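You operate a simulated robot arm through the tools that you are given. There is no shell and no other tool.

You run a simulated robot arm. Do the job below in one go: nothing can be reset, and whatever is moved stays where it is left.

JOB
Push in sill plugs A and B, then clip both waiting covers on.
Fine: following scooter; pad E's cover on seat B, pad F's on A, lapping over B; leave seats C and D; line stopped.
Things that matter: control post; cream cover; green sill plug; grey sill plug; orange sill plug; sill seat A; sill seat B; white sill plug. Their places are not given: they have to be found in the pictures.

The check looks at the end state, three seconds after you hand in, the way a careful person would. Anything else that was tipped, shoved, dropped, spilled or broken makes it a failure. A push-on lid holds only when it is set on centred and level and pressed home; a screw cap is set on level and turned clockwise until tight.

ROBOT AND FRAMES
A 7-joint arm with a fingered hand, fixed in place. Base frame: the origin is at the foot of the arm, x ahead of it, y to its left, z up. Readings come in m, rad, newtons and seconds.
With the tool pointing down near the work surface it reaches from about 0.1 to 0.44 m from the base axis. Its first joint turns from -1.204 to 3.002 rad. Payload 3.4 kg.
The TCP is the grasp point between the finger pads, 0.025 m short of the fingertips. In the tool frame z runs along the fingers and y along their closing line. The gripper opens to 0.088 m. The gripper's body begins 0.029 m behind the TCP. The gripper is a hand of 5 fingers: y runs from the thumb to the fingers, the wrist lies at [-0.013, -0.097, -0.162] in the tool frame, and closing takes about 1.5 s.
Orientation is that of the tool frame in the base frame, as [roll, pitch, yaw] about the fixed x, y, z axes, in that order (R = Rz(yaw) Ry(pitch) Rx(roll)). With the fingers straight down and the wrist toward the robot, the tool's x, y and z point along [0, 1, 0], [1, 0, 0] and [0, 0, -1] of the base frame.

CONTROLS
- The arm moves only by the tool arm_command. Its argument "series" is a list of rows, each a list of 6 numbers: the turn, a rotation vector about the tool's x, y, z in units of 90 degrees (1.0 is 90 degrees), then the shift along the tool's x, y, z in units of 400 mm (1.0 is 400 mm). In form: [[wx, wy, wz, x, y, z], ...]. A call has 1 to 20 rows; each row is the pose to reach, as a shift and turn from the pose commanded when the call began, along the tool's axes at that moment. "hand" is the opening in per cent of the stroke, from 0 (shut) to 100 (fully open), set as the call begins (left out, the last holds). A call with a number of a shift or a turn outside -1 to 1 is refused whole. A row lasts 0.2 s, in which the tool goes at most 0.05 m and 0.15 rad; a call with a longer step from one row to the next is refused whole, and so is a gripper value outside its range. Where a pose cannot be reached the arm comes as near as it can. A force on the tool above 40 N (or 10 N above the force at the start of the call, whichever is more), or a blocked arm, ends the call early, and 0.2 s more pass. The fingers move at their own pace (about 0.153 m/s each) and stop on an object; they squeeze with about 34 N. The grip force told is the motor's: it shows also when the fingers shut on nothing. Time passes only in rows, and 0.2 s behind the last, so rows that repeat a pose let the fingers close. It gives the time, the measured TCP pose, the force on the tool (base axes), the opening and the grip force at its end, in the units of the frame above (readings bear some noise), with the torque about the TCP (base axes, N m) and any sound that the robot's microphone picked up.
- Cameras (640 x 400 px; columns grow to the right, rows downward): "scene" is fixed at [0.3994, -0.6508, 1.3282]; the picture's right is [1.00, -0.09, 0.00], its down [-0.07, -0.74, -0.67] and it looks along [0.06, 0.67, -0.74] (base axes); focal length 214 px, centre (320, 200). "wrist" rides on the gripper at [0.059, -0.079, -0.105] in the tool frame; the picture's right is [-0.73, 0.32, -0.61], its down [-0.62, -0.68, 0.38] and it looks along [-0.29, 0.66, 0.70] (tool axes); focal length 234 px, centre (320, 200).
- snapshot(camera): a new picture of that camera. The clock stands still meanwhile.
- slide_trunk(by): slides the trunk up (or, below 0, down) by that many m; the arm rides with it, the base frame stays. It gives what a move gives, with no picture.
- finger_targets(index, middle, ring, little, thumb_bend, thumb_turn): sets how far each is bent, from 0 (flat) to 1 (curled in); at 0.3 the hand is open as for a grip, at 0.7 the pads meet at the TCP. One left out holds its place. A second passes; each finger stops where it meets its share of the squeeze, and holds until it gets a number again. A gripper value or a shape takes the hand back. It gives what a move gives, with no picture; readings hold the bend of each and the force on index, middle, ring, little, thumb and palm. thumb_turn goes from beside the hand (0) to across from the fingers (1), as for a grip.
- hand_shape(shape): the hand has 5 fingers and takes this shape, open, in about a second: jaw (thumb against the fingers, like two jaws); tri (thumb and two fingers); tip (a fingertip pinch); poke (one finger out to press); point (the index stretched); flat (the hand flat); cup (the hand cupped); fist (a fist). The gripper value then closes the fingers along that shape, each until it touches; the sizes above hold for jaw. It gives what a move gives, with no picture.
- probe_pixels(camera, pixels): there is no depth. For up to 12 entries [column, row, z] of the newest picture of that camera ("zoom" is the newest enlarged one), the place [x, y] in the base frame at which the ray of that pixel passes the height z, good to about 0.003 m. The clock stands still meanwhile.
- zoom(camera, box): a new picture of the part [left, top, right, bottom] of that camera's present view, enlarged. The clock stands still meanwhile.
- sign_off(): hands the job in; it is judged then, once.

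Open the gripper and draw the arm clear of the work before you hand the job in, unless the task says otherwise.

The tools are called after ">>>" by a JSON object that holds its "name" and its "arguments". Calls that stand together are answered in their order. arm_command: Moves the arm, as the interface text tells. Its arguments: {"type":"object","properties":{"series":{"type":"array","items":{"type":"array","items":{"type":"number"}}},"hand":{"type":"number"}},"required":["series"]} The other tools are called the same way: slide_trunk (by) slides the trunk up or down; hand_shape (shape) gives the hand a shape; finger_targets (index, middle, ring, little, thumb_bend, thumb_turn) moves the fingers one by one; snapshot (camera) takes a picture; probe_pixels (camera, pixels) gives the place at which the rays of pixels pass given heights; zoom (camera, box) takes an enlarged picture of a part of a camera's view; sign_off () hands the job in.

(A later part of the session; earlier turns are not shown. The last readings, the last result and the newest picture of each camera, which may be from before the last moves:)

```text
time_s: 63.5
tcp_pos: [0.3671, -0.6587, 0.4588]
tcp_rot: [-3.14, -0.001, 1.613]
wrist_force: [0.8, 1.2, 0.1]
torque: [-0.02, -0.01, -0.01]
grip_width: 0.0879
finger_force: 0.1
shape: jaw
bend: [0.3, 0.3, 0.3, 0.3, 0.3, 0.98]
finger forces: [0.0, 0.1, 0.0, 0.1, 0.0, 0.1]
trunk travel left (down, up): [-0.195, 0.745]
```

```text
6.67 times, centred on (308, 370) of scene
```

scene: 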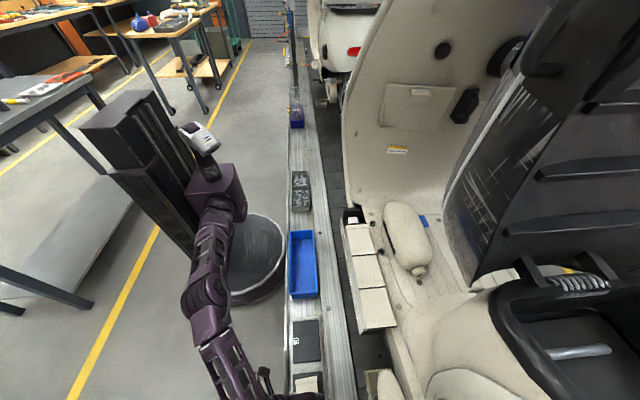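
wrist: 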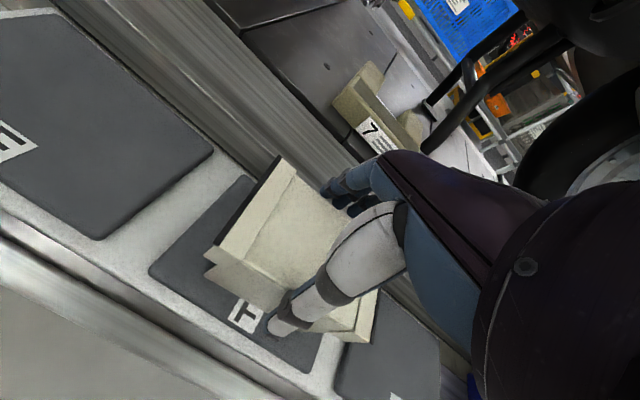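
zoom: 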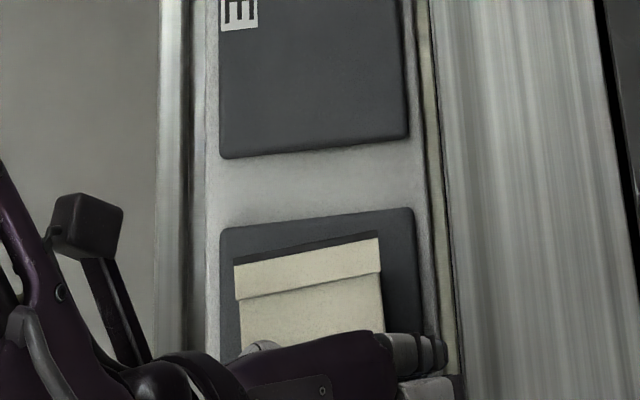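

No contact forces, and the cover lies between thumb and fingers. I'll close index, middle and thumb as before.

>>> {"name": "finger_targets", "arguments": {"index": 0.7, "middle": 0.7, "ring": 0.3, "little": 0.3, "thumb_bend": 0.7, "thumb_turn": 0.98}}

>>> {"name": "arm_command", "arguments": {"series": [[0, 0, 0, 0, 0, -0.02], [0, 0, 0, 0, 0, -0.05], [0, 0, 0, 0, 0, -0.09], [0, 0, 0, 0, 0, -0.14], [0, 0, 0, 0, 0, -0.2]]}}

>>> {"name": "snapshot", "arguments": {"camera": "wrist"}}

```text
time_s: 64.5
tcp_pos: [0.3669, -0.6597, 0.4601]
tcp_rot: [3.141, 0.001, 1.616]
wrist_force: [3.6, 0.7, 6.1]
torque: [-0.04, -0.24, -0.04]
grip_width: 0.0606
finger_force: 22.5
shape: fingers
bend: [0.44, 0.5, 0.3, 0.3, 0.42, 0.98]
finger forces: [12.9, 10.5, 0.0, 0.0, 21.1, 0.0]
trunk travel left (down, up): [-0.195, 0.745]
```

```text
time_s: 65.7
tcp_pos: [0.3652, -0.6602, 0.5373]
tcp_rot: [-3.14, -0.003, 1.615]
wrist_force: [0.4, 0.3, -0.7]
torque: [-0.04, 0.0, 0.01]
grip_width: 0.0606
finger_force: 22.3
shape: fingers
bend: [0.45, 0.5, 0.3, 0.3, 0.42, 0.98]
finger forces: [12.0, 9.8, 0.1, 0.1, 21.9, 0.1]
trunk travel left (down, up): [-0.195, 0.745]
```

```text
taken
```

wrist: 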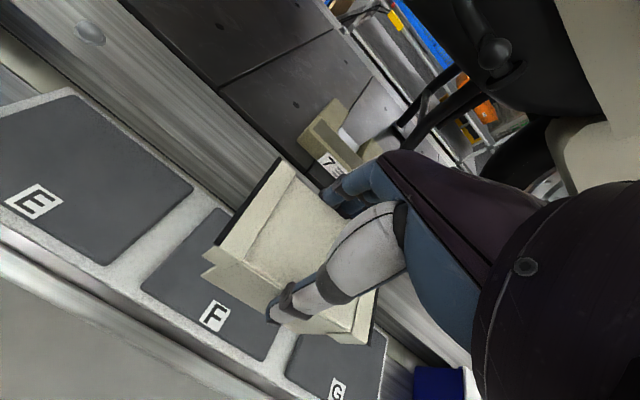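

F's cover is held the same way as E's was. I'll raise the trunk fully back and carry the cover up and toward seat A.

>>> {"name": "slide_trunk", "arguments": {"by": 0.38}}

>>> {"name": "snapshot", "arguments": {"camera": "scene"}}

```text
time_s: 69.3
tcp_pos: [0.3655, -0.6574, 0.9169]
tcp_rot: [3.141, -0.002, 1.614]
wrist_force: [-0.9, 0.5, -1.9]
torque: [-0.02, 0.01, 0.0]
grip_width: 0.0609
finger_force: 21.7
shape: fingers
bend: [0.45, 0.5, 0.3, 0.3, 0.42, 0.98]
finger forces: [12.1, 9.7, 0.0, 0.1, 22.1, 0.1]
trunk travel left (down, up): [-0.575, 0.365]
```

```text
taken
```

scene: 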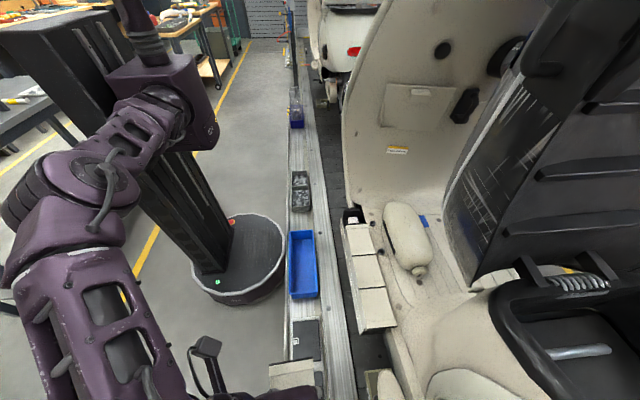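

The path at this height is clear. I'll carry the cover along to y≈−0.30 at x≈0.41 while straightening the yaw.

>>> {"name": "arm_command", "arguments": {"series": [[0, 0, 0.0, 0.09, 0.01, -0.01], [0, 0, 0.005, 0.18, 0.02, -0.02], [0, 0, 0.01, 0.27, 0.035, -0.03], [0, 0, 0.015, 0.36, 0.05, -0.04], [0, 0, 0.02, 0.45, 0.065, -0.045], [0, 0, 0.0274, 0.54, 0.08, -0.045], [0, 0, 0.0274, 0.63, 0.095, -0.045], [0, 0, 0.0274, 0.72, 0.11, -0.045], [0, 0, 0.0274, 0.81, 0.125, -0.045], [0, 0, 0.0274, 0.888, 0.14, -0.045], [0, 0, 0.0274, 0.888, 0.14, -0.045]]}}

>>> {"name": "snapshot", "arguments": {"camera": "wrist"}}

>>> {"name": "snapshot", "arguments": {"camera": "scene"}}

```text
time_s: 71.7
tcp_pos: [0.4059, -0.3001, 0.9334]
tcp_rot: [-3.139, 0.001, 1.572]
wrist_force: [-0.3, -0.4, -0.9]
torque: [0.01, -0.01, -0.01]
grip_width: 0.0604
finger_force: 20.7
shape: fingers
bend: [0.45, 0.51, 0.3, 0.3, 0.42, 0.98]
finger forces: [11.6, 9.4, 0.0, 0.1, 20.9, 0.1]
trunk travel left (down, up): [-0.575, 0.365]
```

```text
taken
```

wrist: 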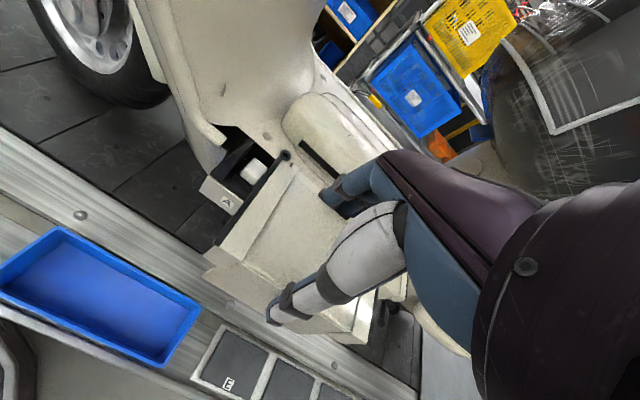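

```text
taken
```

scene: 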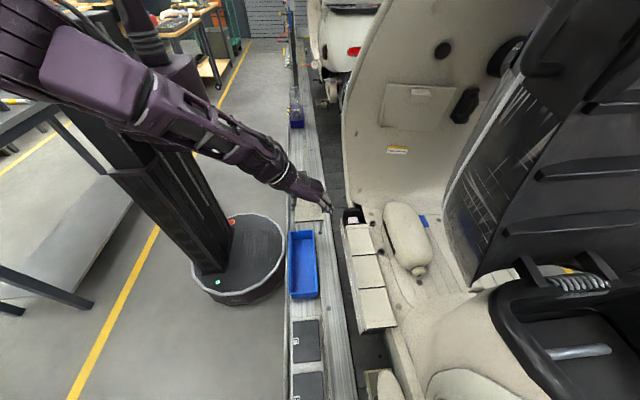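

The elbow is now raised, but the hand pose is as commanded. I'll measure the cover's position in the hand from both cameras.

>>> {"name": "zoom", "arguments": {"camera": "scene", "box": [285, 190, 345, 235]}}

>>> {"name": "zoom", "arguments": {"camera": "wrist", "box": [190, 150, 390, 350]}}

>>> {"name": "zoom", "arguments": {"camera": "wrist", "box": [310, 270, 390, 360]}}

```text
8.89 times, centred on (315, 212) of scene
```

zoom: 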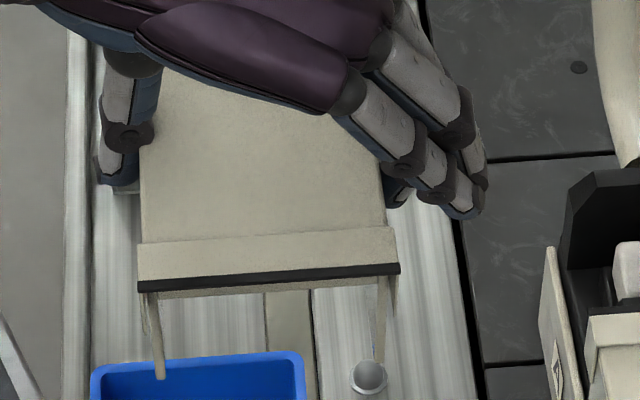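

```text
2.00 times, centred on (290, 250) of wrist
```

zoom: 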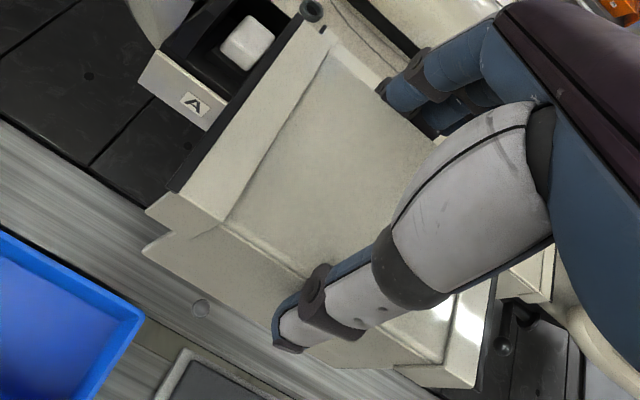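

```text
4.44 times, centred on (350, 315) of wrist
```

zoom: 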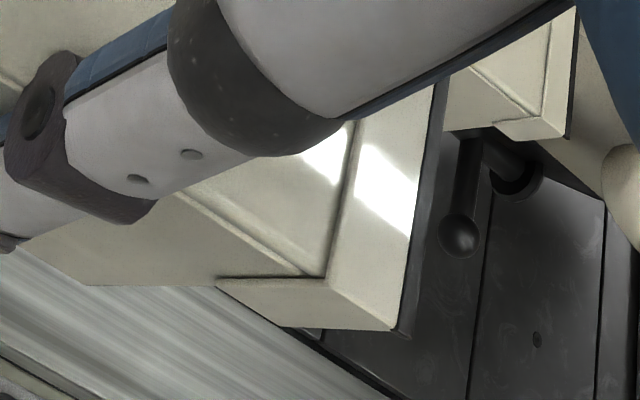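

I'll probe the held cover's corners in both views at candidate top heights.

>>> {"name": "probe_pixels", "arguments": {"camera": "scene", "pixels": [[294.5, 221.2, 0.933], [294.5, 221.2, 0.927], [294.5, 221.2, 0.921], [323.8, 219.1, 0.933], [323.8, 219.1, 0.927], [323.8, 219.1, 0.921]]}}

>>> {"name": "probe_pixels", "arguments": {"camera": "wrist", "pixels": [[366.4, 343.8, 0.933], [366.4, 343.8, 0.927], [366.4, 343.8, 0.921], [220.5, 252.5, 0.933], [220.5, 252.5, 0.927], [220.5, 252.5, 0.921], [284, 163, 0.933], [284, 163, 0.927], [284, 163, 0.921]]}}

>>> {"name": "zoom", "arguments": {"camera": "wrist", "box": [205, 150, 305, 270]}}

```text
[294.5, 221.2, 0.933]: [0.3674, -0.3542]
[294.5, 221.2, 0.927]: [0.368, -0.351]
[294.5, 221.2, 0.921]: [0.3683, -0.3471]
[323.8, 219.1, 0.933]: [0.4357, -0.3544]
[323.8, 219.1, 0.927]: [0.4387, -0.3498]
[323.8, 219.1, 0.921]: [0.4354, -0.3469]
```

```text
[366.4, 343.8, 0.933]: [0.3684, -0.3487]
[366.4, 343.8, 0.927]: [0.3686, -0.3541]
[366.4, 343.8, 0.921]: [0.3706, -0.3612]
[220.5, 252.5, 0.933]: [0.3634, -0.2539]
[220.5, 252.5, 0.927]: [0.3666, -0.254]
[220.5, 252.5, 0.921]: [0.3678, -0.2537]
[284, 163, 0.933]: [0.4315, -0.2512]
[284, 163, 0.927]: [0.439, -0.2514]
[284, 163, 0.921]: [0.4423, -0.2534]
```

```text
3.33 times, centred on (255, 210) of wrist
```

zoom: 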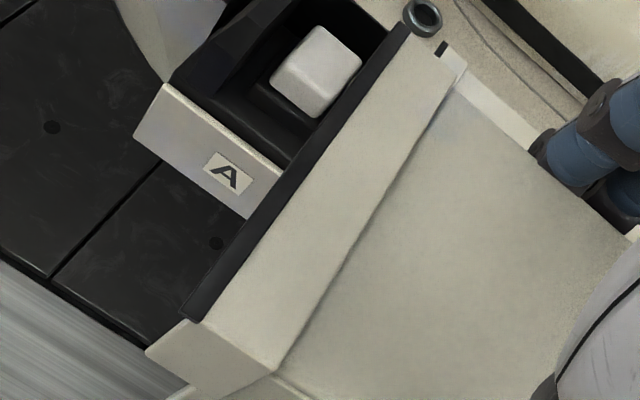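

I'll re-probe the +y lip corners, which the closer zoom puts at wrist (220.5,247.2) and (282.6,160.5).

>>> {"name": "probe_pixels", "arguments": {"camera": "wrist", "pixels": [[220.5, 247.2, 0.93], [282.6, 160.5, 0.93], [242, 262, 0.93], [295.5, 175.5, 0.93]]}}

>>> {"name": "probe_pixels", "arguments": {"camera": "zoom", "pixels": [[205, 325, 0.93], [412, 35, 0.93], [277, 373, 0.93], [457, 85, 0.93]]}}

>>> {"name": "probe_pixels", "arguments": {"camera": "scene", "pixels": [[294.5, 221.2, 0.93], [323.8, 219.1, 0.93]]}}

```text
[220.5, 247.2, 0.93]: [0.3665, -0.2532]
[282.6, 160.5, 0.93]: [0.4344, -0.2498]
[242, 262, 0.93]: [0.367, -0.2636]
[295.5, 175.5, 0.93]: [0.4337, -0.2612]
```

```text
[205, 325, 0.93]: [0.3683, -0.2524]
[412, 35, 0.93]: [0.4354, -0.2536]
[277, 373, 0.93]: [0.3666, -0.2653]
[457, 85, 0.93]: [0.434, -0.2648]
```

```text
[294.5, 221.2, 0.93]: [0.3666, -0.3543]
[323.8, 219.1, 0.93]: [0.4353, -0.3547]
```

The held cover is centred at (0.401, −0.303) with its top at about 0.930, so it is about (−5, −3) mm off the TCP with almost no yaw. Before moving to A I'll check the cream tube end beside rib A1, near wrist (215,135), for clearance.

>>> {"name": "zoom", "arguments": {"camera": "wrist", "box": [180, 100, 300, 190]}}

>>> {"name": "zoom", "arguments": {"camera": "scene", "box": [336, 194, 384, 224]}}

```text
4.44 times, centred on (240, 145) of wrist
```

zoom: 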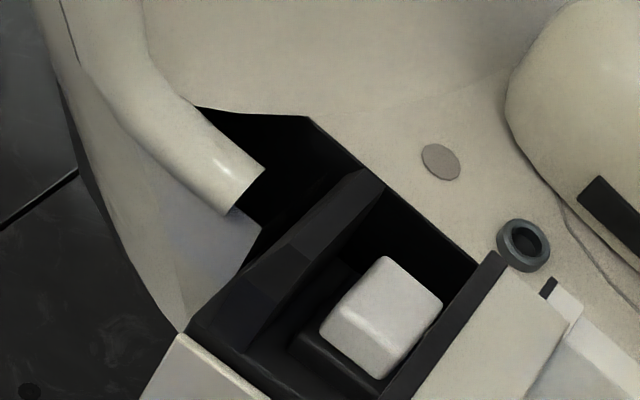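

```text
13.33 times, centred on (360, 209) of scene
```

zoom: 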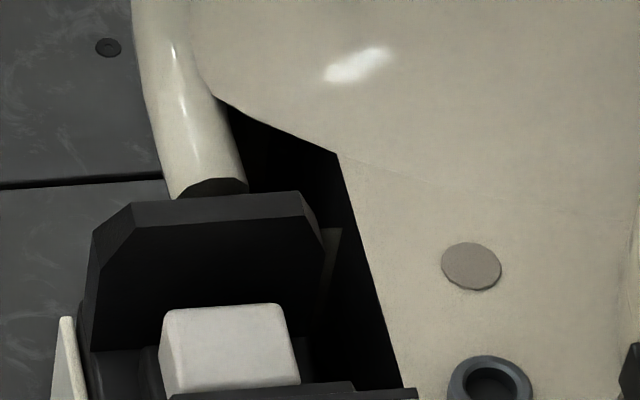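

I'll probe the tube end's tips in both views at several heights.

>>> {"name": "probe_pixels", "arguments": {"camera": "wrist", "pixels": [[227.6, 138.2, 0.81], [227.6, 138.2, 0.79], [227.6, 138.2, 0.77], [219.7, 147.7, 0.81], [219.7, 147.7, 0.79], [219.7, 147.7, 0.77]]}}

>>> {"name": "probe_pixels", "arguments": {"camera": "scene", "pixels": [[354.5, 207.9, 0.81], [354.5, 207.9, 0.79], [354.5, 207.9, 0.77], [349.3, 208.8, 0.81], [349.3, 208.8, 0.79], [349.3, 208.8, 0.77]]}}

```text
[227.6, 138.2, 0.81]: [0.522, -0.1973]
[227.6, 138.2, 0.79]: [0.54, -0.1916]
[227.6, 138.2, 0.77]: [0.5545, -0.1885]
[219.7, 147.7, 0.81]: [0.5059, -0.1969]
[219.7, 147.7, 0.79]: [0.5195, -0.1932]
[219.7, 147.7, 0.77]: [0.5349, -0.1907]
```

```text
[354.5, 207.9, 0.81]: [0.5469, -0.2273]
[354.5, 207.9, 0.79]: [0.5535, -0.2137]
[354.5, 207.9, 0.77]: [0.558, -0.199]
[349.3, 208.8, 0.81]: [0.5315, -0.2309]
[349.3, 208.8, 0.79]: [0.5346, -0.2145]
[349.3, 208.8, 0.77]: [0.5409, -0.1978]
```

The tube end is at z≈0.757 and y≈−0.189, just beyond where A's cover will end, so it is clear. I'll bring the cover over seat A.

>>> {"name": "arm_command", "arguments": {"series": [[0, 0, 0, 0.03, 0.07, 0], [0, 0, 0, 0.06, 0.14, 0], [0, 0, 0, 0.09, 0.21, 0], [0, 0, 0, 0.12, 0.29, 0], [0, 0, 0, 0.1488, 0.3618, 0], [0, 0, 0, 0.1488, 0.3618, 0.04], [0, 0, 0, 0.1488, 0.3618, 0.07], [0, 0, 0, 0.1488, 0.3618, 0.07]]}}

>>> {"name": "snapshot", "arguments": {"camera": "wrist"}}

>>> {"name": "zoom", "arguments": {"camera": "scene", "box": [330, 180, 410, 240]}}

>>> {"name": "zoom", "arguments": {"camera": "wrist", "box": [205, 150, 305, 270]}}

```text
time_s: 73.5
tcp_pos: [0.5524, -0.2421, 0.9079]
tcp_rot: [3.14, -0.001, 1.573]
wrist_force: [1.0, -0.2, -0.6]
torque: [-0.03, 0.0, -0.04]
grip_width: 0.0602
finger_force: 21.1
shape: fingers
bend: [0.45, 0.51, 0.3, 0.3, 0.42, 0.98]
finger forces: [11.5, 9.5, 0.0, 0.0, 21.0, 0.0]
trunk travel left (down, up): [-0.575, 0.365]
```

```text
taken
```

wrist: 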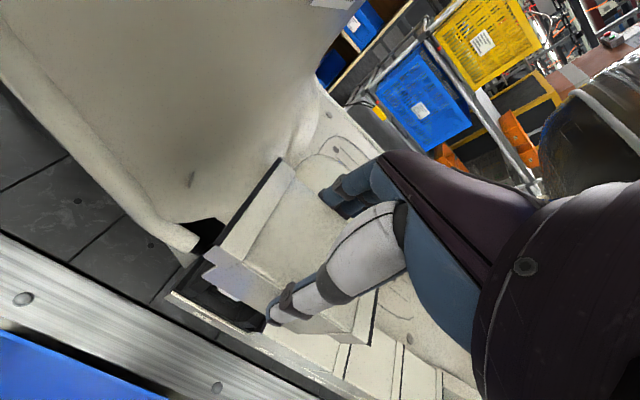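

```text
6.67 times, centred on (370, 210) of scene
```

zoom: 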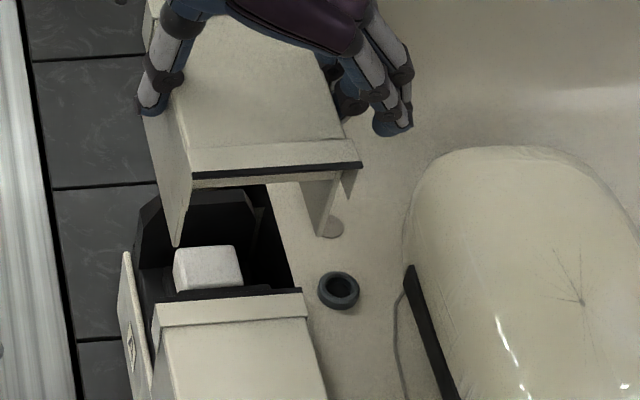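

```text
3.33 times, centred on (255, 210) of wrist
```

zoom: 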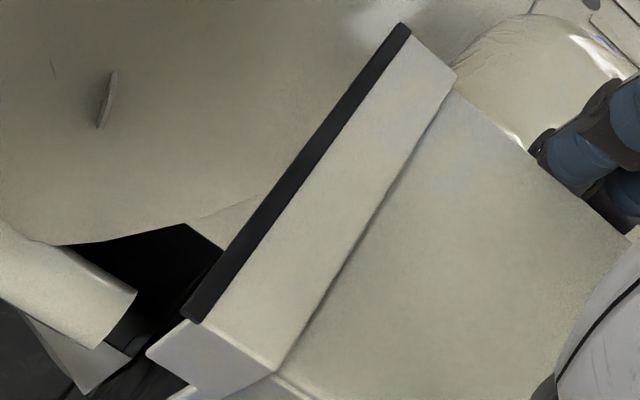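

I'll check the position over A from both views at the cover-top height, about 0.9045.

>>> {"name": "probe_pixels", "arguments": {"camera": "zoom", "pixels": [[205, 325, 0.9045], [412, 35, 0.9045], [277, 373, 0.9045], [457, 82, 0.9045]]}}

>>> {"name": "zoom", "arguments": {"camera": "scene", "box": [340, 190, 388, 220]}}

>>> {"name": "probe_pixels", "arguments": {"camera": "scene", "pixels": [[350.8, 205.95, 0.9045], [376.1, 204.15, 0.9045]]}}

```text
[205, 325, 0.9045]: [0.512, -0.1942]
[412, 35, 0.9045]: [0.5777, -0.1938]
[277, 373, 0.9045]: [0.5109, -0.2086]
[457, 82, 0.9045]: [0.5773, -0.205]
```

```text
13.33 times, centred on (364, 205) of scene
```

zoom: 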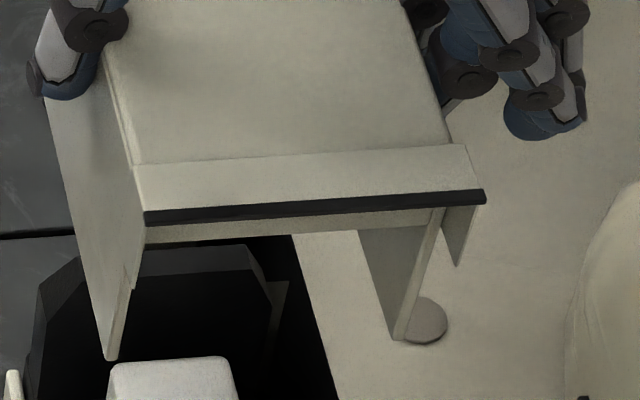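

```text
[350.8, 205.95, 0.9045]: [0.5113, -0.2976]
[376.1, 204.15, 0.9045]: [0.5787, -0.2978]
```

The cover centre is about (0.545, −0.2445). I'll nudge it +1 mm in x and +1.5 mm in y, then lower it slowly over A's ribs.

>>> {"name": "arm_command", "arguments": {"series": [[0, 0, 0, 0.004, 0.0025, 0.04], [0, 0, 0, 0.004, 0.0025, 0.09], [0, 0, 0, 0.004, 0.0025, 0.13], [0, 0, 0, 0.004, 0.0025, 0.155], [0, 0, 0, 0.004, 0.0025, 0.175], [0, 0, 0, 0.004, 0.0025, 0.195], [0, 0, 0, 0.004, 0.0025, 0.212]]}}

>>> {"name": "zoom", "arguments": {"camera": "scene", "box": [336, 190, 400, 230]}}

>>> {"name": "snapshot", "arguments": {"camera": "wrist"}}

```text
time_s: 75.1
tcp_pos: [0.5525, -0.2402, 0.8225]
tcp_rot: [-3.14, 0.0, 1.572]
wrist_force: [-0.5, 0.0, -1.4]
torque: [0.01, 0.0, 0.0]
grip_width: 0.0598
finger_force: 21.3
shape: fingers
bend: [0.45, 0.51, 0.3, 0.3, 0.42, 0.98]
finger forces: [11.5, 9.4, 0.0, 0.0, 21.2, 0.0]
trunk travel left (down, up): [-0.575, 0.365]
```

```text
10.00 times, centred on (368, 210) of scene
```

zoom: 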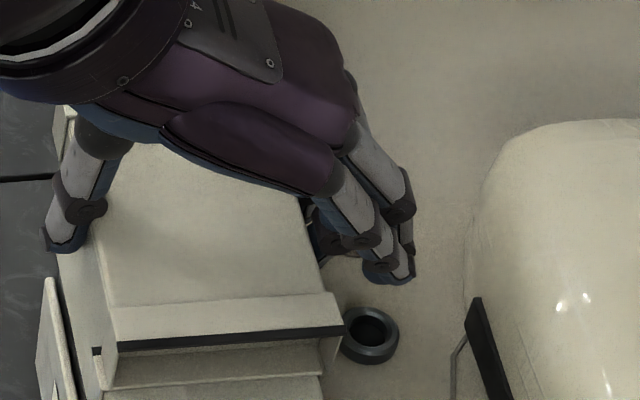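

```text
taken
```

wrist: 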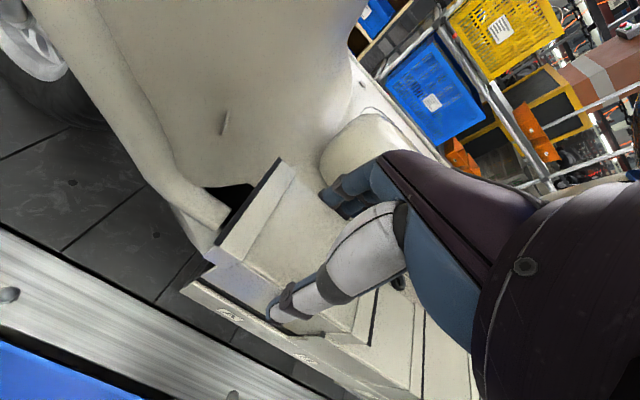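

No force yet, and the −y edge puts the centre at about (0.546, −0.243). I'll lower further in small steps, watching the ring and little finger forces because the grommet at (0.609, −0.253) is close.

>>> {"name": "arm_command", "arguments": {"series": [[0, 0, 0, 0, 0, 0.012], [0, 0, 0, 0, 0, 0.022], [0, 0, 0, 0, 0, 0.032], [0, 0, 0, 0, 0, 0.04], [0, 0, 0, 0, 0, 0.046]]}}

>>> {"name": "zoom", "arguments": {"camera": "scene", "box": [336, 190, 400, 240]}}

>>> {"name": "zoom", "arguments": {"camera": "wrist", "box": [190, 150, 390, 350]}}

```text
time_s: 76.3
tcp_pos: [0.5526, -0.2406, 0.8042]
tcp_rot: [-3.14, -0.002, 1.571]
wrist_force: [-0.2, 0.2, 1.5]
torque: [-0.01, -0.02, 0.02]
grip_width: 0.0598
finger_force: 21.8
shape: fingers
bend: [0.45, 0.51, 0.3, 0.3, 0.42, 0.98]
finger forces: [11.6, 9.7, 0.1, 0.1, 21.8, 0.1]
trunk travel left (down, up): [-0.575, 0.365]
```

```text
8.00 times, centred on (368, 215) of scene
```

zoom: 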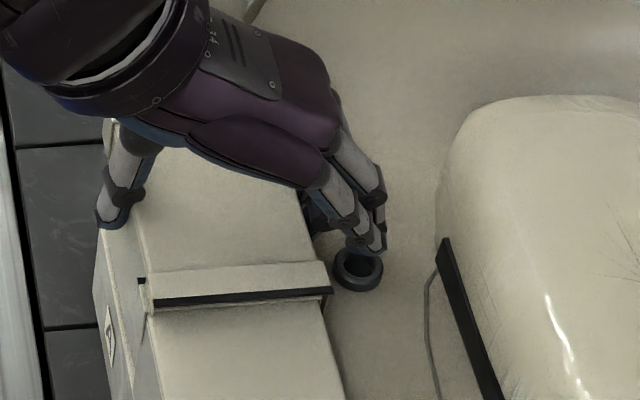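

```text
2.00 times, centred on (290, 250) of wrist
```

zoom: 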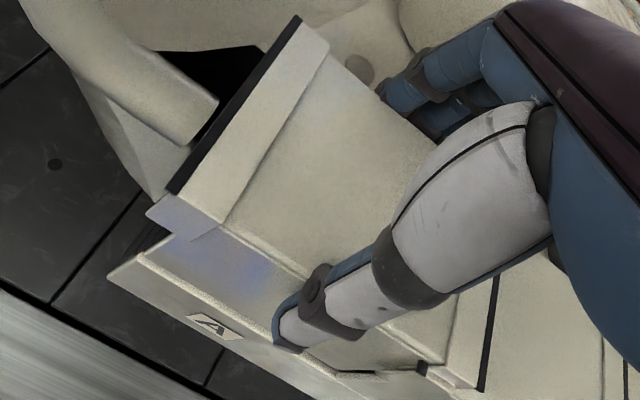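

The cover's top is about 0.801 and everything is free of load. I'll release with a small opening so the fingers don't swing out over the grommet.

>>> {"name": "finger_targets", "arguments": {"index": 0.36, "middle": 0.38, "ring": 0.36, "little": 0.36, "thumb_bend": 0.32}}

>>> {"name": "zoom", "arguments": {"camera": "scene", "box": [336, 190, 400, 240]}}

>>> {"name": "zoom", "arguments": {"camera": "wrist", "box": [190, 150, 390, 350]}}

```text
time_s: 77.3
tcp_pos: [0.5523, -0.2404, 0.8054]
tcp_rot: [3.142, -0.001, 1.573]
wrist_force: [0.4, 0.3, 0.2]
torque: [0.01, -0.06, 0.01]
grip_width: 0.0765
finger_force: 0.1
shape: fingers
bend: [0.36, 0.38, 0.36, 0.36, 0.32, 0.96]
finger forces: [0.0, 0.1, 0.0, 0.1, 0.0, 0.0]
trunk travel left (down, up): [-0.575, 0.365]
```

```text
8.00 times, centred on (368, 215) of scene
```

zoom: 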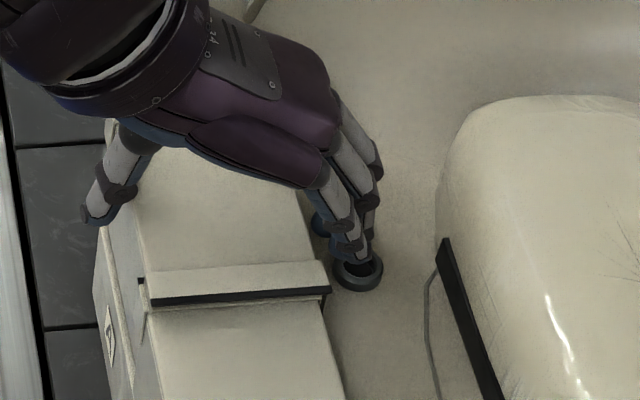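

```text
2.00 times, centred on (290, 250) of wrist
```

zoom: 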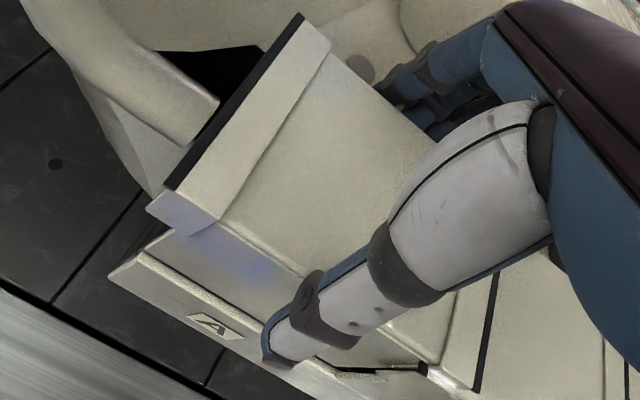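

The cover stays put after release, resting on its clips. I'll raise the hand straight up, then back away, and inspect.

>>> {"name": "arm_command", "arguments": {"series": [[0, 0, 0, 0, 0, -0.02], [0, 0, 0, 0, 0, -0.06], [0, 0, 0, 0, 0, -0.12], [0, 0, 0, 0, 0, -0.2], [0, 0, 0, 0, -0.06, -0.28], [0, 0, 0, -0.03, -0.14, -0.34], [0, 0, 0, -0.06, -0.22, -0.36]]}}

>>> {"name": "zoom", "arguments": {"camera": "scene", "box": [336, 196, 400, 240]}}

>>> {"name": "snapshot", "arguments": {"camera": "wrist"}}

>>> {"name": "zoom", "arguments": {"camera": "wrist", "box": [160, 110, 320, 230]}}

```text
time_s: 78.9
tcp_pos: [0.4624, -0.2653, 0.949]
tcp_rot: [3.14, -0.002, 1.572]
wrist_force: [-0.2, 0.5, -0.6]
torque: [0.02, 0.01, 0.01]
grip_width: 0.0761
finger_force: 0.0
shape: fingers
bend: [0.36, 0.38, 0.36, 0.36, 0.32, 0.96]
finger forces: [0.0, 0.0, 0.1, 0.1, 0.0, 0.0]
trunk travel left (down, up): [-0.575, 0.365]
```

```text
9.09 times, centred on (368, 218) of scene
```

zoom: 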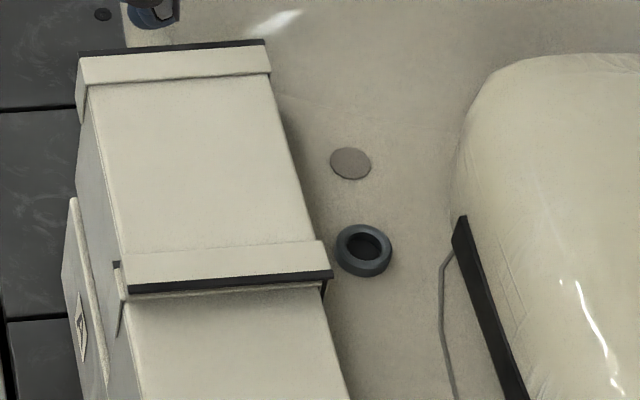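

```text
taken
```

wrist: 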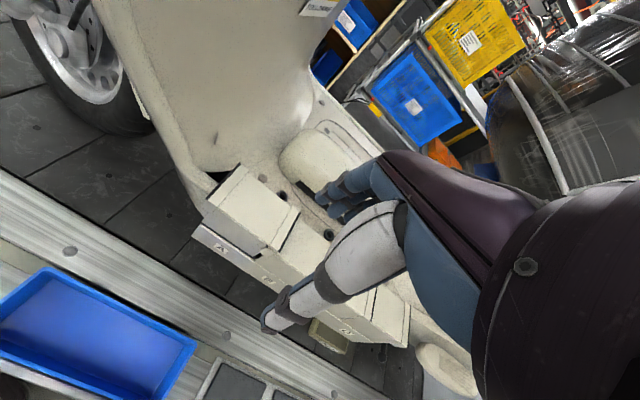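

```text
3.33 times, centred on (240, 170) of wrist
```

zoom: 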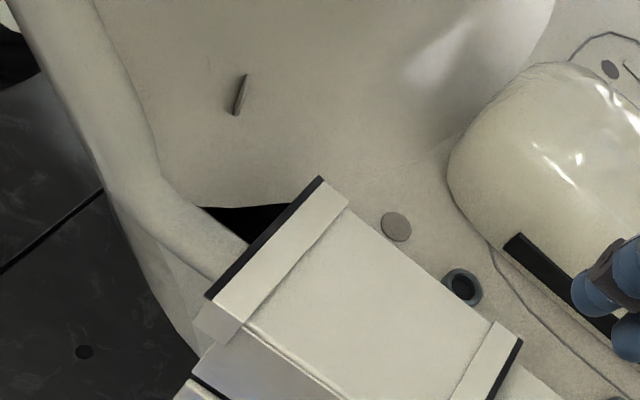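

A's cover is resting high and looks level. I'll probe its edges at z≈0.80 to see whether it is centred before pressing.

>>> {"name": "probe_pixels", "arguments": {"camera": "scene", "pixels": [[341.6, 202.4, 0.8], [362.3, 200.9, 0.8], [346.9, 227.5, 0.8], [369.1, 225.7, 0.8]]}}

>>> {"name": "probe_pixels", "arguments": {"camera": "zoom", "pixels": [[213, 303, 0.8], [326, 180, 0.8], [520, 340, 0.8], [497, 322, 0.8]]}}

>>> {"name": "zoom", "arguments": {"camera": "scene", "box": [336, 214, 376, 239]}}

```text
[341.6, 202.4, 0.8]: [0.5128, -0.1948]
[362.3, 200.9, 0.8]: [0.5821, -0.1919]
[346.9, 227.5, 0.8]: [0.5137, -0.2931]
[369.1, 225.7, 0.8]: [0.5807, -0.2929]
```

```text
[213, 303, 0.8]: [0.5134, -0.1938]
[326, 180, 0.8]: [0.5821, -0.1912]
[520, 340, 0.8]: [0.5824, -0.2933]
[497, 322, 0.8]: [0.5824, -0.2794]
```

```text
16.00 times, centred on (356, 226) of scene
```

zoom: 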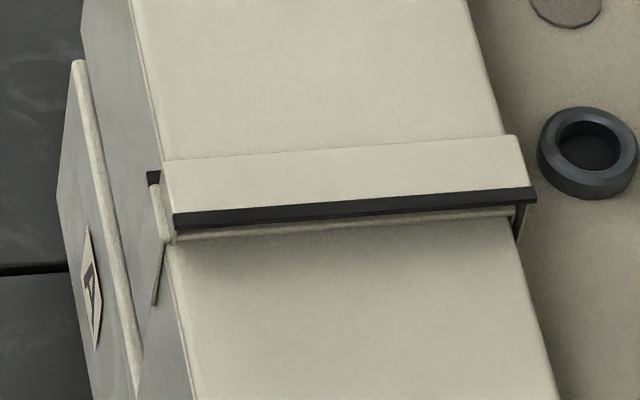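

A's cover is centred at about (0.5475, −0.243) and level, with its −y lip above B's. I'll switch to poke and press on its centre.

>>> {"name": "hand_shape", "arguments": {"shape": "poke"}}

>>> {"name": "arm_command", "arguments": {"series": [[0, 0, 0, 0.02, 0.07, 0.0], [0, 0, 0, 0.045, 0.14, 0.0], [0, 0, 0, 0.066, 0.2115, 0.02], [0, 0, 0, 0.066, 0.2115, 0.1], [0, 0, 0, 0.066, 0.2115, 0.18], [0, 0, 0, 0.066, 0.2115, 0.24], [0, 0, 0, 0.066, 0.2115, 0.24]]}}

>>> {"name": "snapshot", "arguments": {"camera": "wrist"}}

>>> {"name": "zoom", "arguments": {"camera": "scene", "box": [330, 180, 410, 240]}}

```text
time_s: 79.8
tcp_pos: [0.4634, -0.265, 0.9506]
tcp_rot: [-3.141, -0.001, 1.571]
wrist_force: [0.1, 0.2, 0.0]
torque: [0.05, 0.0, 0.0]
grip_width: 0.0
finger_force: 0.0
shape: poke
bend: [0.7, 0.7, 0.99, 0.99, 1.0, 1.0]
finger forces: [0.0, 0.0, 0.1, 0.1, 0.0, 0.0]
trunk travel left (down, up): [-0.575, 0.365]
```

```text
time_s: 81.4
tcp_pos: [0.5464, -0.2376, 0.8539]
tcp_rot: [3.141, -0.001, 1.573]
wrist_force: [0.2, -0.5, -0.6]
torque: [0.02, -0.01, 0.07]
grip_width: 0.0
finger_force: 0.0
shape: poke
bend: [0.7, 0.7, 0.99, 0.99, 1.0, 1.0]
finger forces: [0.0, 0.0, 0.0, 0.0, 0.1, 0.0]
trunk travel left (down, up): [-0.575, 0.365]
```

```text
taken
```

wrist: 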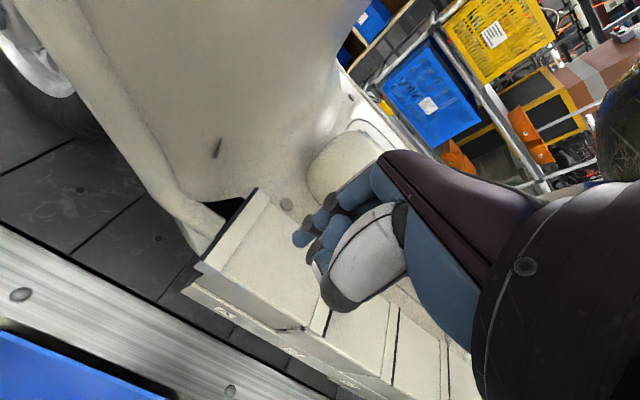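

```text
6.67 times, centred on (370, 210) of scene
```

zoom: 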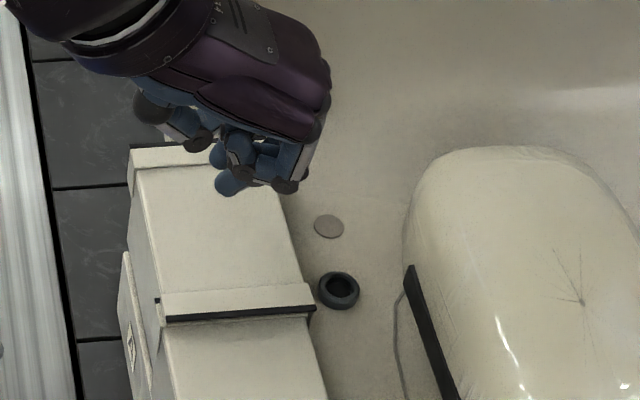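

The tips are about 2.5 cm above A's centre. I'll press down slowly in 2 mm steps.

>>> {"name": "arm_command", "arguments": {"series": [[0, 0, 0, -0.004, 0.002, 0.04], [0, 0, 0, -0.004, 0.002, 0.055], [0, 0, 0, -0.004, 0.002, 0.062], [0, 0, 0, -0.004, 0.002, 0.068], [0, 0, 0, -0.004, 0.002, 0.074], [0, 0, 0, -0.004, 0.002, 0.08], [0, 0, 0, -0.004, 0.002, 0.086], [0, 0, 0, -0.004, 0.002, 0.092], [0, 0, 0, -0.004, 0.002, 0.098], [0, 0, 0, -0.004, 0.002, 0.104], [0, 0, 0, -0.004, 0.002, 0.11]]}}

>>> {"name": "zoom", "arguments": {"camera": "scene", "box": [336, 196, 400, 240]}}

```text
time_s: 83.8
tcp_pos: [0.5545, -0.2365, 0.8171]
tcp_rot: [3.124, -0.001, 1.573]
wrist_force: [-2.2, 1.1, 19.3]
torque: [0.07, 0.06, 0.01]
grip_width: 0.0
finger_force: 0.1
shape: poke
bend: [0.7, 0.7, 0.99, 0.99, 1.0, 1.0]
finger forces: [12.8, 6.4, 0.0, 0.1, 0.0, 0.0]
trunk travel left (down, up): [-0.575, 0.365]
stopped in row 11: the force on the tool passed its limit at 43 N (the readings are from after the stop); the commanded pose is now the measured one
```

```text
9.09 times, centred on (368, 218) of scene
```

zoom: 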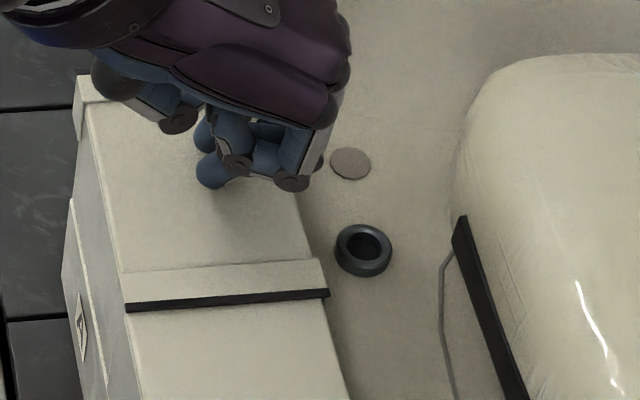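

A went down to the same level as B, stopping at 43 N, and its joint over B shows a single seal line. I'll lift off and inspect all the joints.

>>> {"name": "arm_command", "arguments": {"series": [[0, 0, 0, 0, 0, -0.05], [0.005, 0, 0, 0, -0.03, -0.13], [0.011, 0, 0, 0, -0.1, -0.21], [0.011, 0, 0, 0, -0.18, -0.29], [0.011, 0, 0, 0, -0.26, -0.33]]}}

>>> {"name": "zoom", "arguments": {"camera": "scene", "box": [336, 194, 400, 264]}}

>>> {"name": "zoom", "arguments": {"camera": "scene", "box": [336, 196, 376, 239]}}

>>> {"name": "snapshot", "arguments": {"camera": "wrist"}}

>>> {"name": "zoom", "arguments": {"camera": "wrist", "box": [160, 110, 340, 250]}}

```text
time_s: 85.0
tcp_pos: [0.4462, -0.2387, 0.9456]
tcp_rot: [-3.136, 0.0, 1.57]
wrist_force: [-0.1, 0.0, 0.4]
torque: [-0.02, 0.0, 0.0]
grip_width: 0.0002
finger_force: 0.0
shape: poke
bend: [0.7, 0.7, 0.99, 0.99, 1.0, 1.0]
finger forces: [0.0, 0.0, 0.0, 0.0, 0.1, 0.0]
trunk travel left (down, up): [-0.575, 0.365]
```

```text
5.71 times, centred on (368, 229) of scene
```

zoom: 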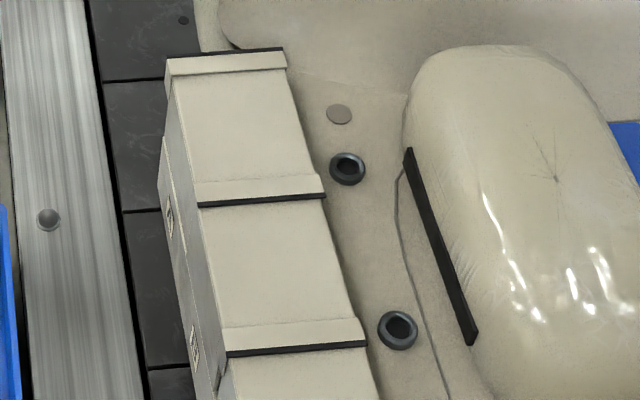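

```text
9.30 times, centred on (356, 218) of scene
```

zoom: 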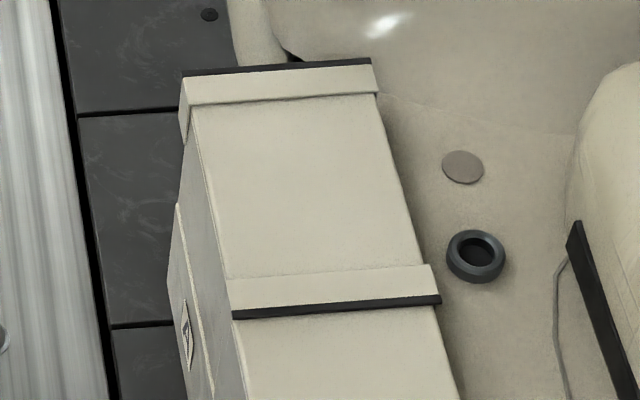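

```text
taken
```

wrist: 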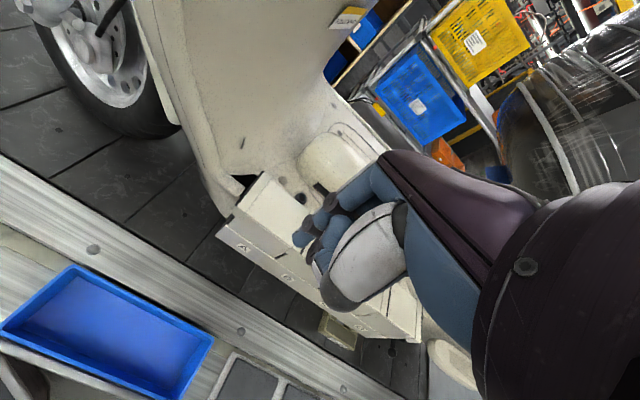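

```text
2.86 times, centred on (250, 180) of wrist
```

zoom: 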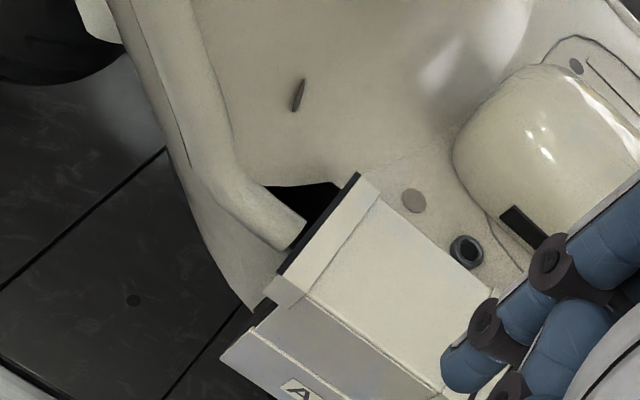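

I'll check A's +y end height and position by probing its lip corners from both views at z=0.79.

>>> {"name": "probe_pixels", "arguments": {"camera": "scene", "pixels": [[341.5, 204.8, 0.79], [361.6, 203.6, 0.79], [346.7, 229.8, 0.79], [369, 228.2, 0.79], [341.5, 204.8, 0.8], [361.6, 203.6, 0.8]]}}

>>> {"name": "probe_pixels", "arguments": {"camera": "zoom", "pixels": [[284, 277, 0.79], [363, 178, 0.79], [284, 277, 0.8], [363, 178, 0.8]]}}

>>> {"name": "zoom", "arguments": {"camera": "wrist", "box": [210, 150, 330, 250]}}

```text
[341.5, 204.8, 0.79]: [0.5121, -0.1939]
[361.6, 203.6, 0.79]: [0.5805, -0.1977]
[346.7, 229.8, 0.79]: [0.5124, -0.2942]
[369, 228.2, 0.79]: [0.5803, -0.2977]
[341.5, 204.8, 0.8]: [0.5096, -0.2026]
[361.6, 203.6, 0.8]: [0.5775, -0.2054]
```

```text
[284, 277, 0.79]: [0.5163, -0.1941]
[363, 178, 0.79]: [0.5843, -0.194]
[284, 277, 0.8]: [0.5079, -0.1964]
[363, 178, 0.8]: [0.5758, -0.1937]
```

```text
4.00 times, centred on (270, 200) of wrist
```

zoom: 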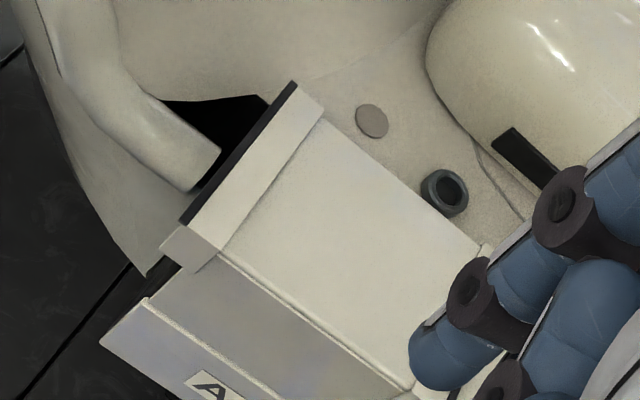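

A's top comes out level at about 0.789, the same as its neighbours. To confirm that both covers are fully home, I'll back off and down for a side view of the skirts against the lettered plate.

>>> {"name": "arm_command", "arguments": {"series": [[0, 0, 0, -0.02, -0.06, 0.03], [-0.003, 0, 0, -0.04, -0.12, 0.09], [-0.003, 0, 0, -0.07, -0.17, 0.17], [-0.003, 0, 0, -0.1, -0.22, 0.26], [-0.003, 0, 0, -0.13, -0.27, 0.35], [-0.003, 0, 0, -0.17, -0.32, 0.44], [-0.003, 0, 0, -0.2, -0.37, 0.53], [-0.003, 0, 0, -0.2, -0.37, 0.6]]}}

>>> {"name": "snapshot", "arguments": {"camera": "wrist"}}

>>> {"name": "snapshot", "arguments": {"camera": "scene"}}

```text
time_s: 86.8
tcp_pos: [0.2988, -0.3182, 0.7076]
tcp_rot: [-3.14, -0.002, 1.57]
wrist_force: [-0.3, 0.8, -0.6]
torque: [-0.04, -0.03, 0.01]
grip_width: 0.0002
finger_force: 0.0
shape: poke
bend: [0.7, 0.7, 0.99, 0.99, 1.0, 1.0]
finger forces: [0.0, 0.0, 0.0, 0.1, 0.0, 0.0]
trunk travel left (down, up): [-0.575, 0.365]
```

```text
taken
```

wrist: 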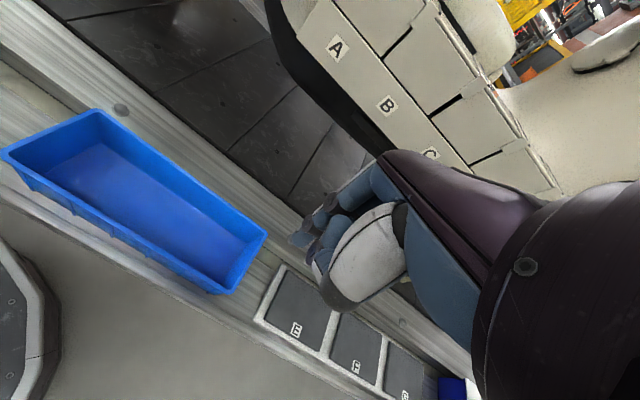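

```text
taken
```

scene: 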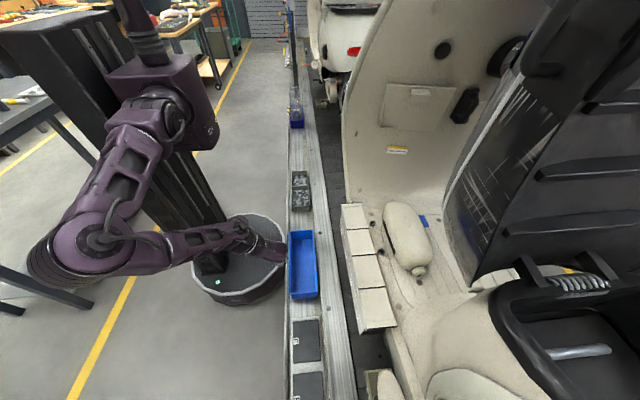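

The side of the covers is visible at wrist (330–560, 0–190). I'll zoom on the A, B, C and D skirts and joints.

>>> {"name": "zoom", "arguments": {"camera": "wrist", "box": [300, 0, 492, 120]}}

>>> {"name": "zoom", "arguments": {"camera": "wrist", "box": [400, 60, 592, 200]}}

>>> {"name": "zoom", "arguments": {"camera": "scene", "box": [330, 190, 410, 340]}}

```text
3.33 times, centred on (396, 60) of wrist
```

zoom: 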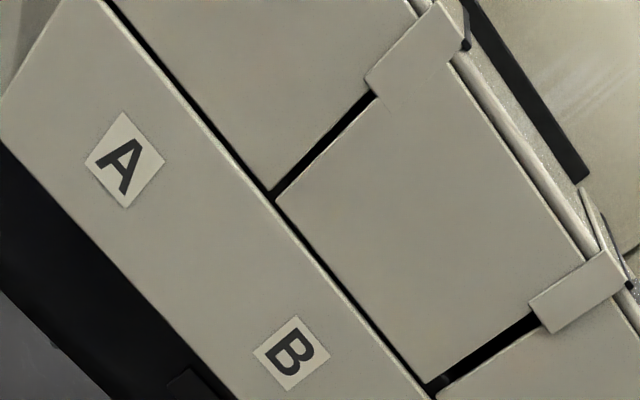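

```text
2.86 times, centred on (496, 130) of wrist
```

zoom: 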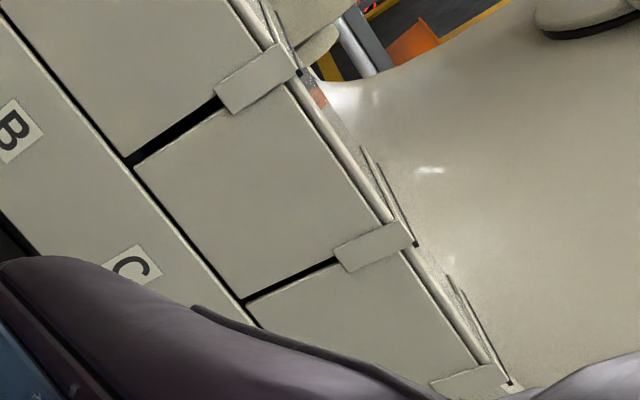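

```text
2.67 times, centred on (370, 265) of scene
```

zoom: 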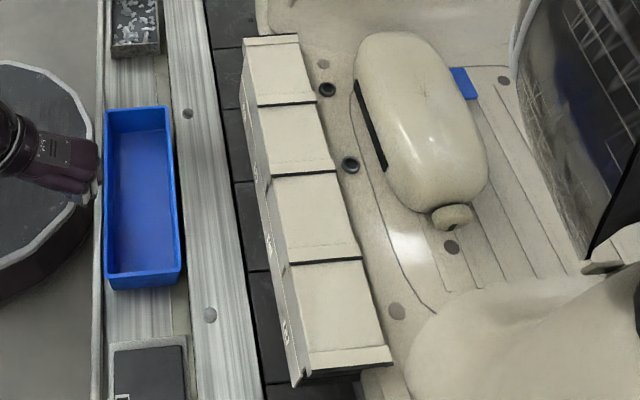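

All four covers sit with even gaps, each lapping the next toward −y, and nothing else looks disturbed. I'll take one more look at the control post area to confirm that the line is still stopped.

>>> {"name": "zoom", "arguments": {"camera": "scene", "box": [270, 0, 334, 40]}}

>>> {"name": "zoom", "arguments": {"camera": "scene", "box": [270, 40, 350, 130]}}

>>> {"name": "zoom", "arguments": {"camera": "scene", "box": [270, 190, 398, 400]}}

```text
10.00 times, centred on (302, 20) of scene
```

zoom: 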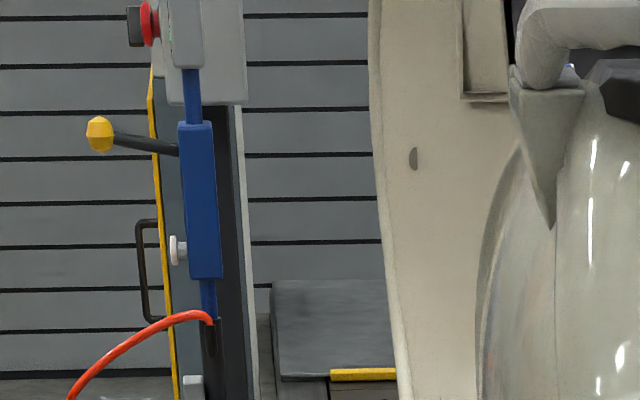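

```text
4.44 times, centred on (310, 85) of scene
```

zoom: 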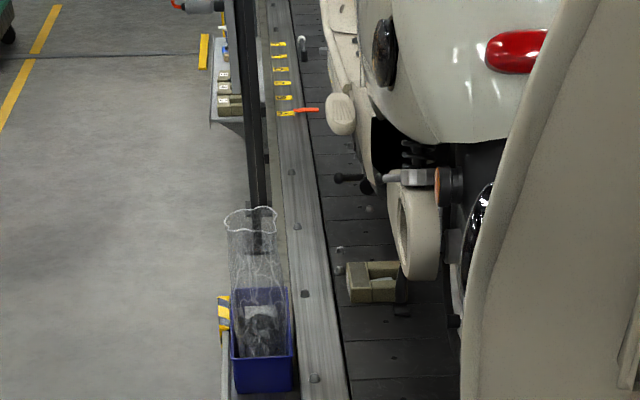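

```text
1.90 times, centred on (334, 295) of scene
```

zoom: 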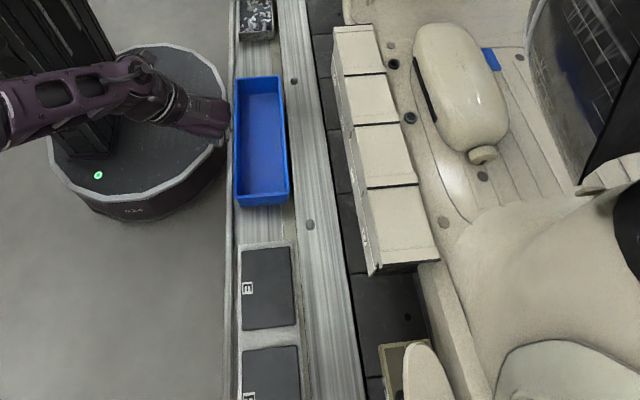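

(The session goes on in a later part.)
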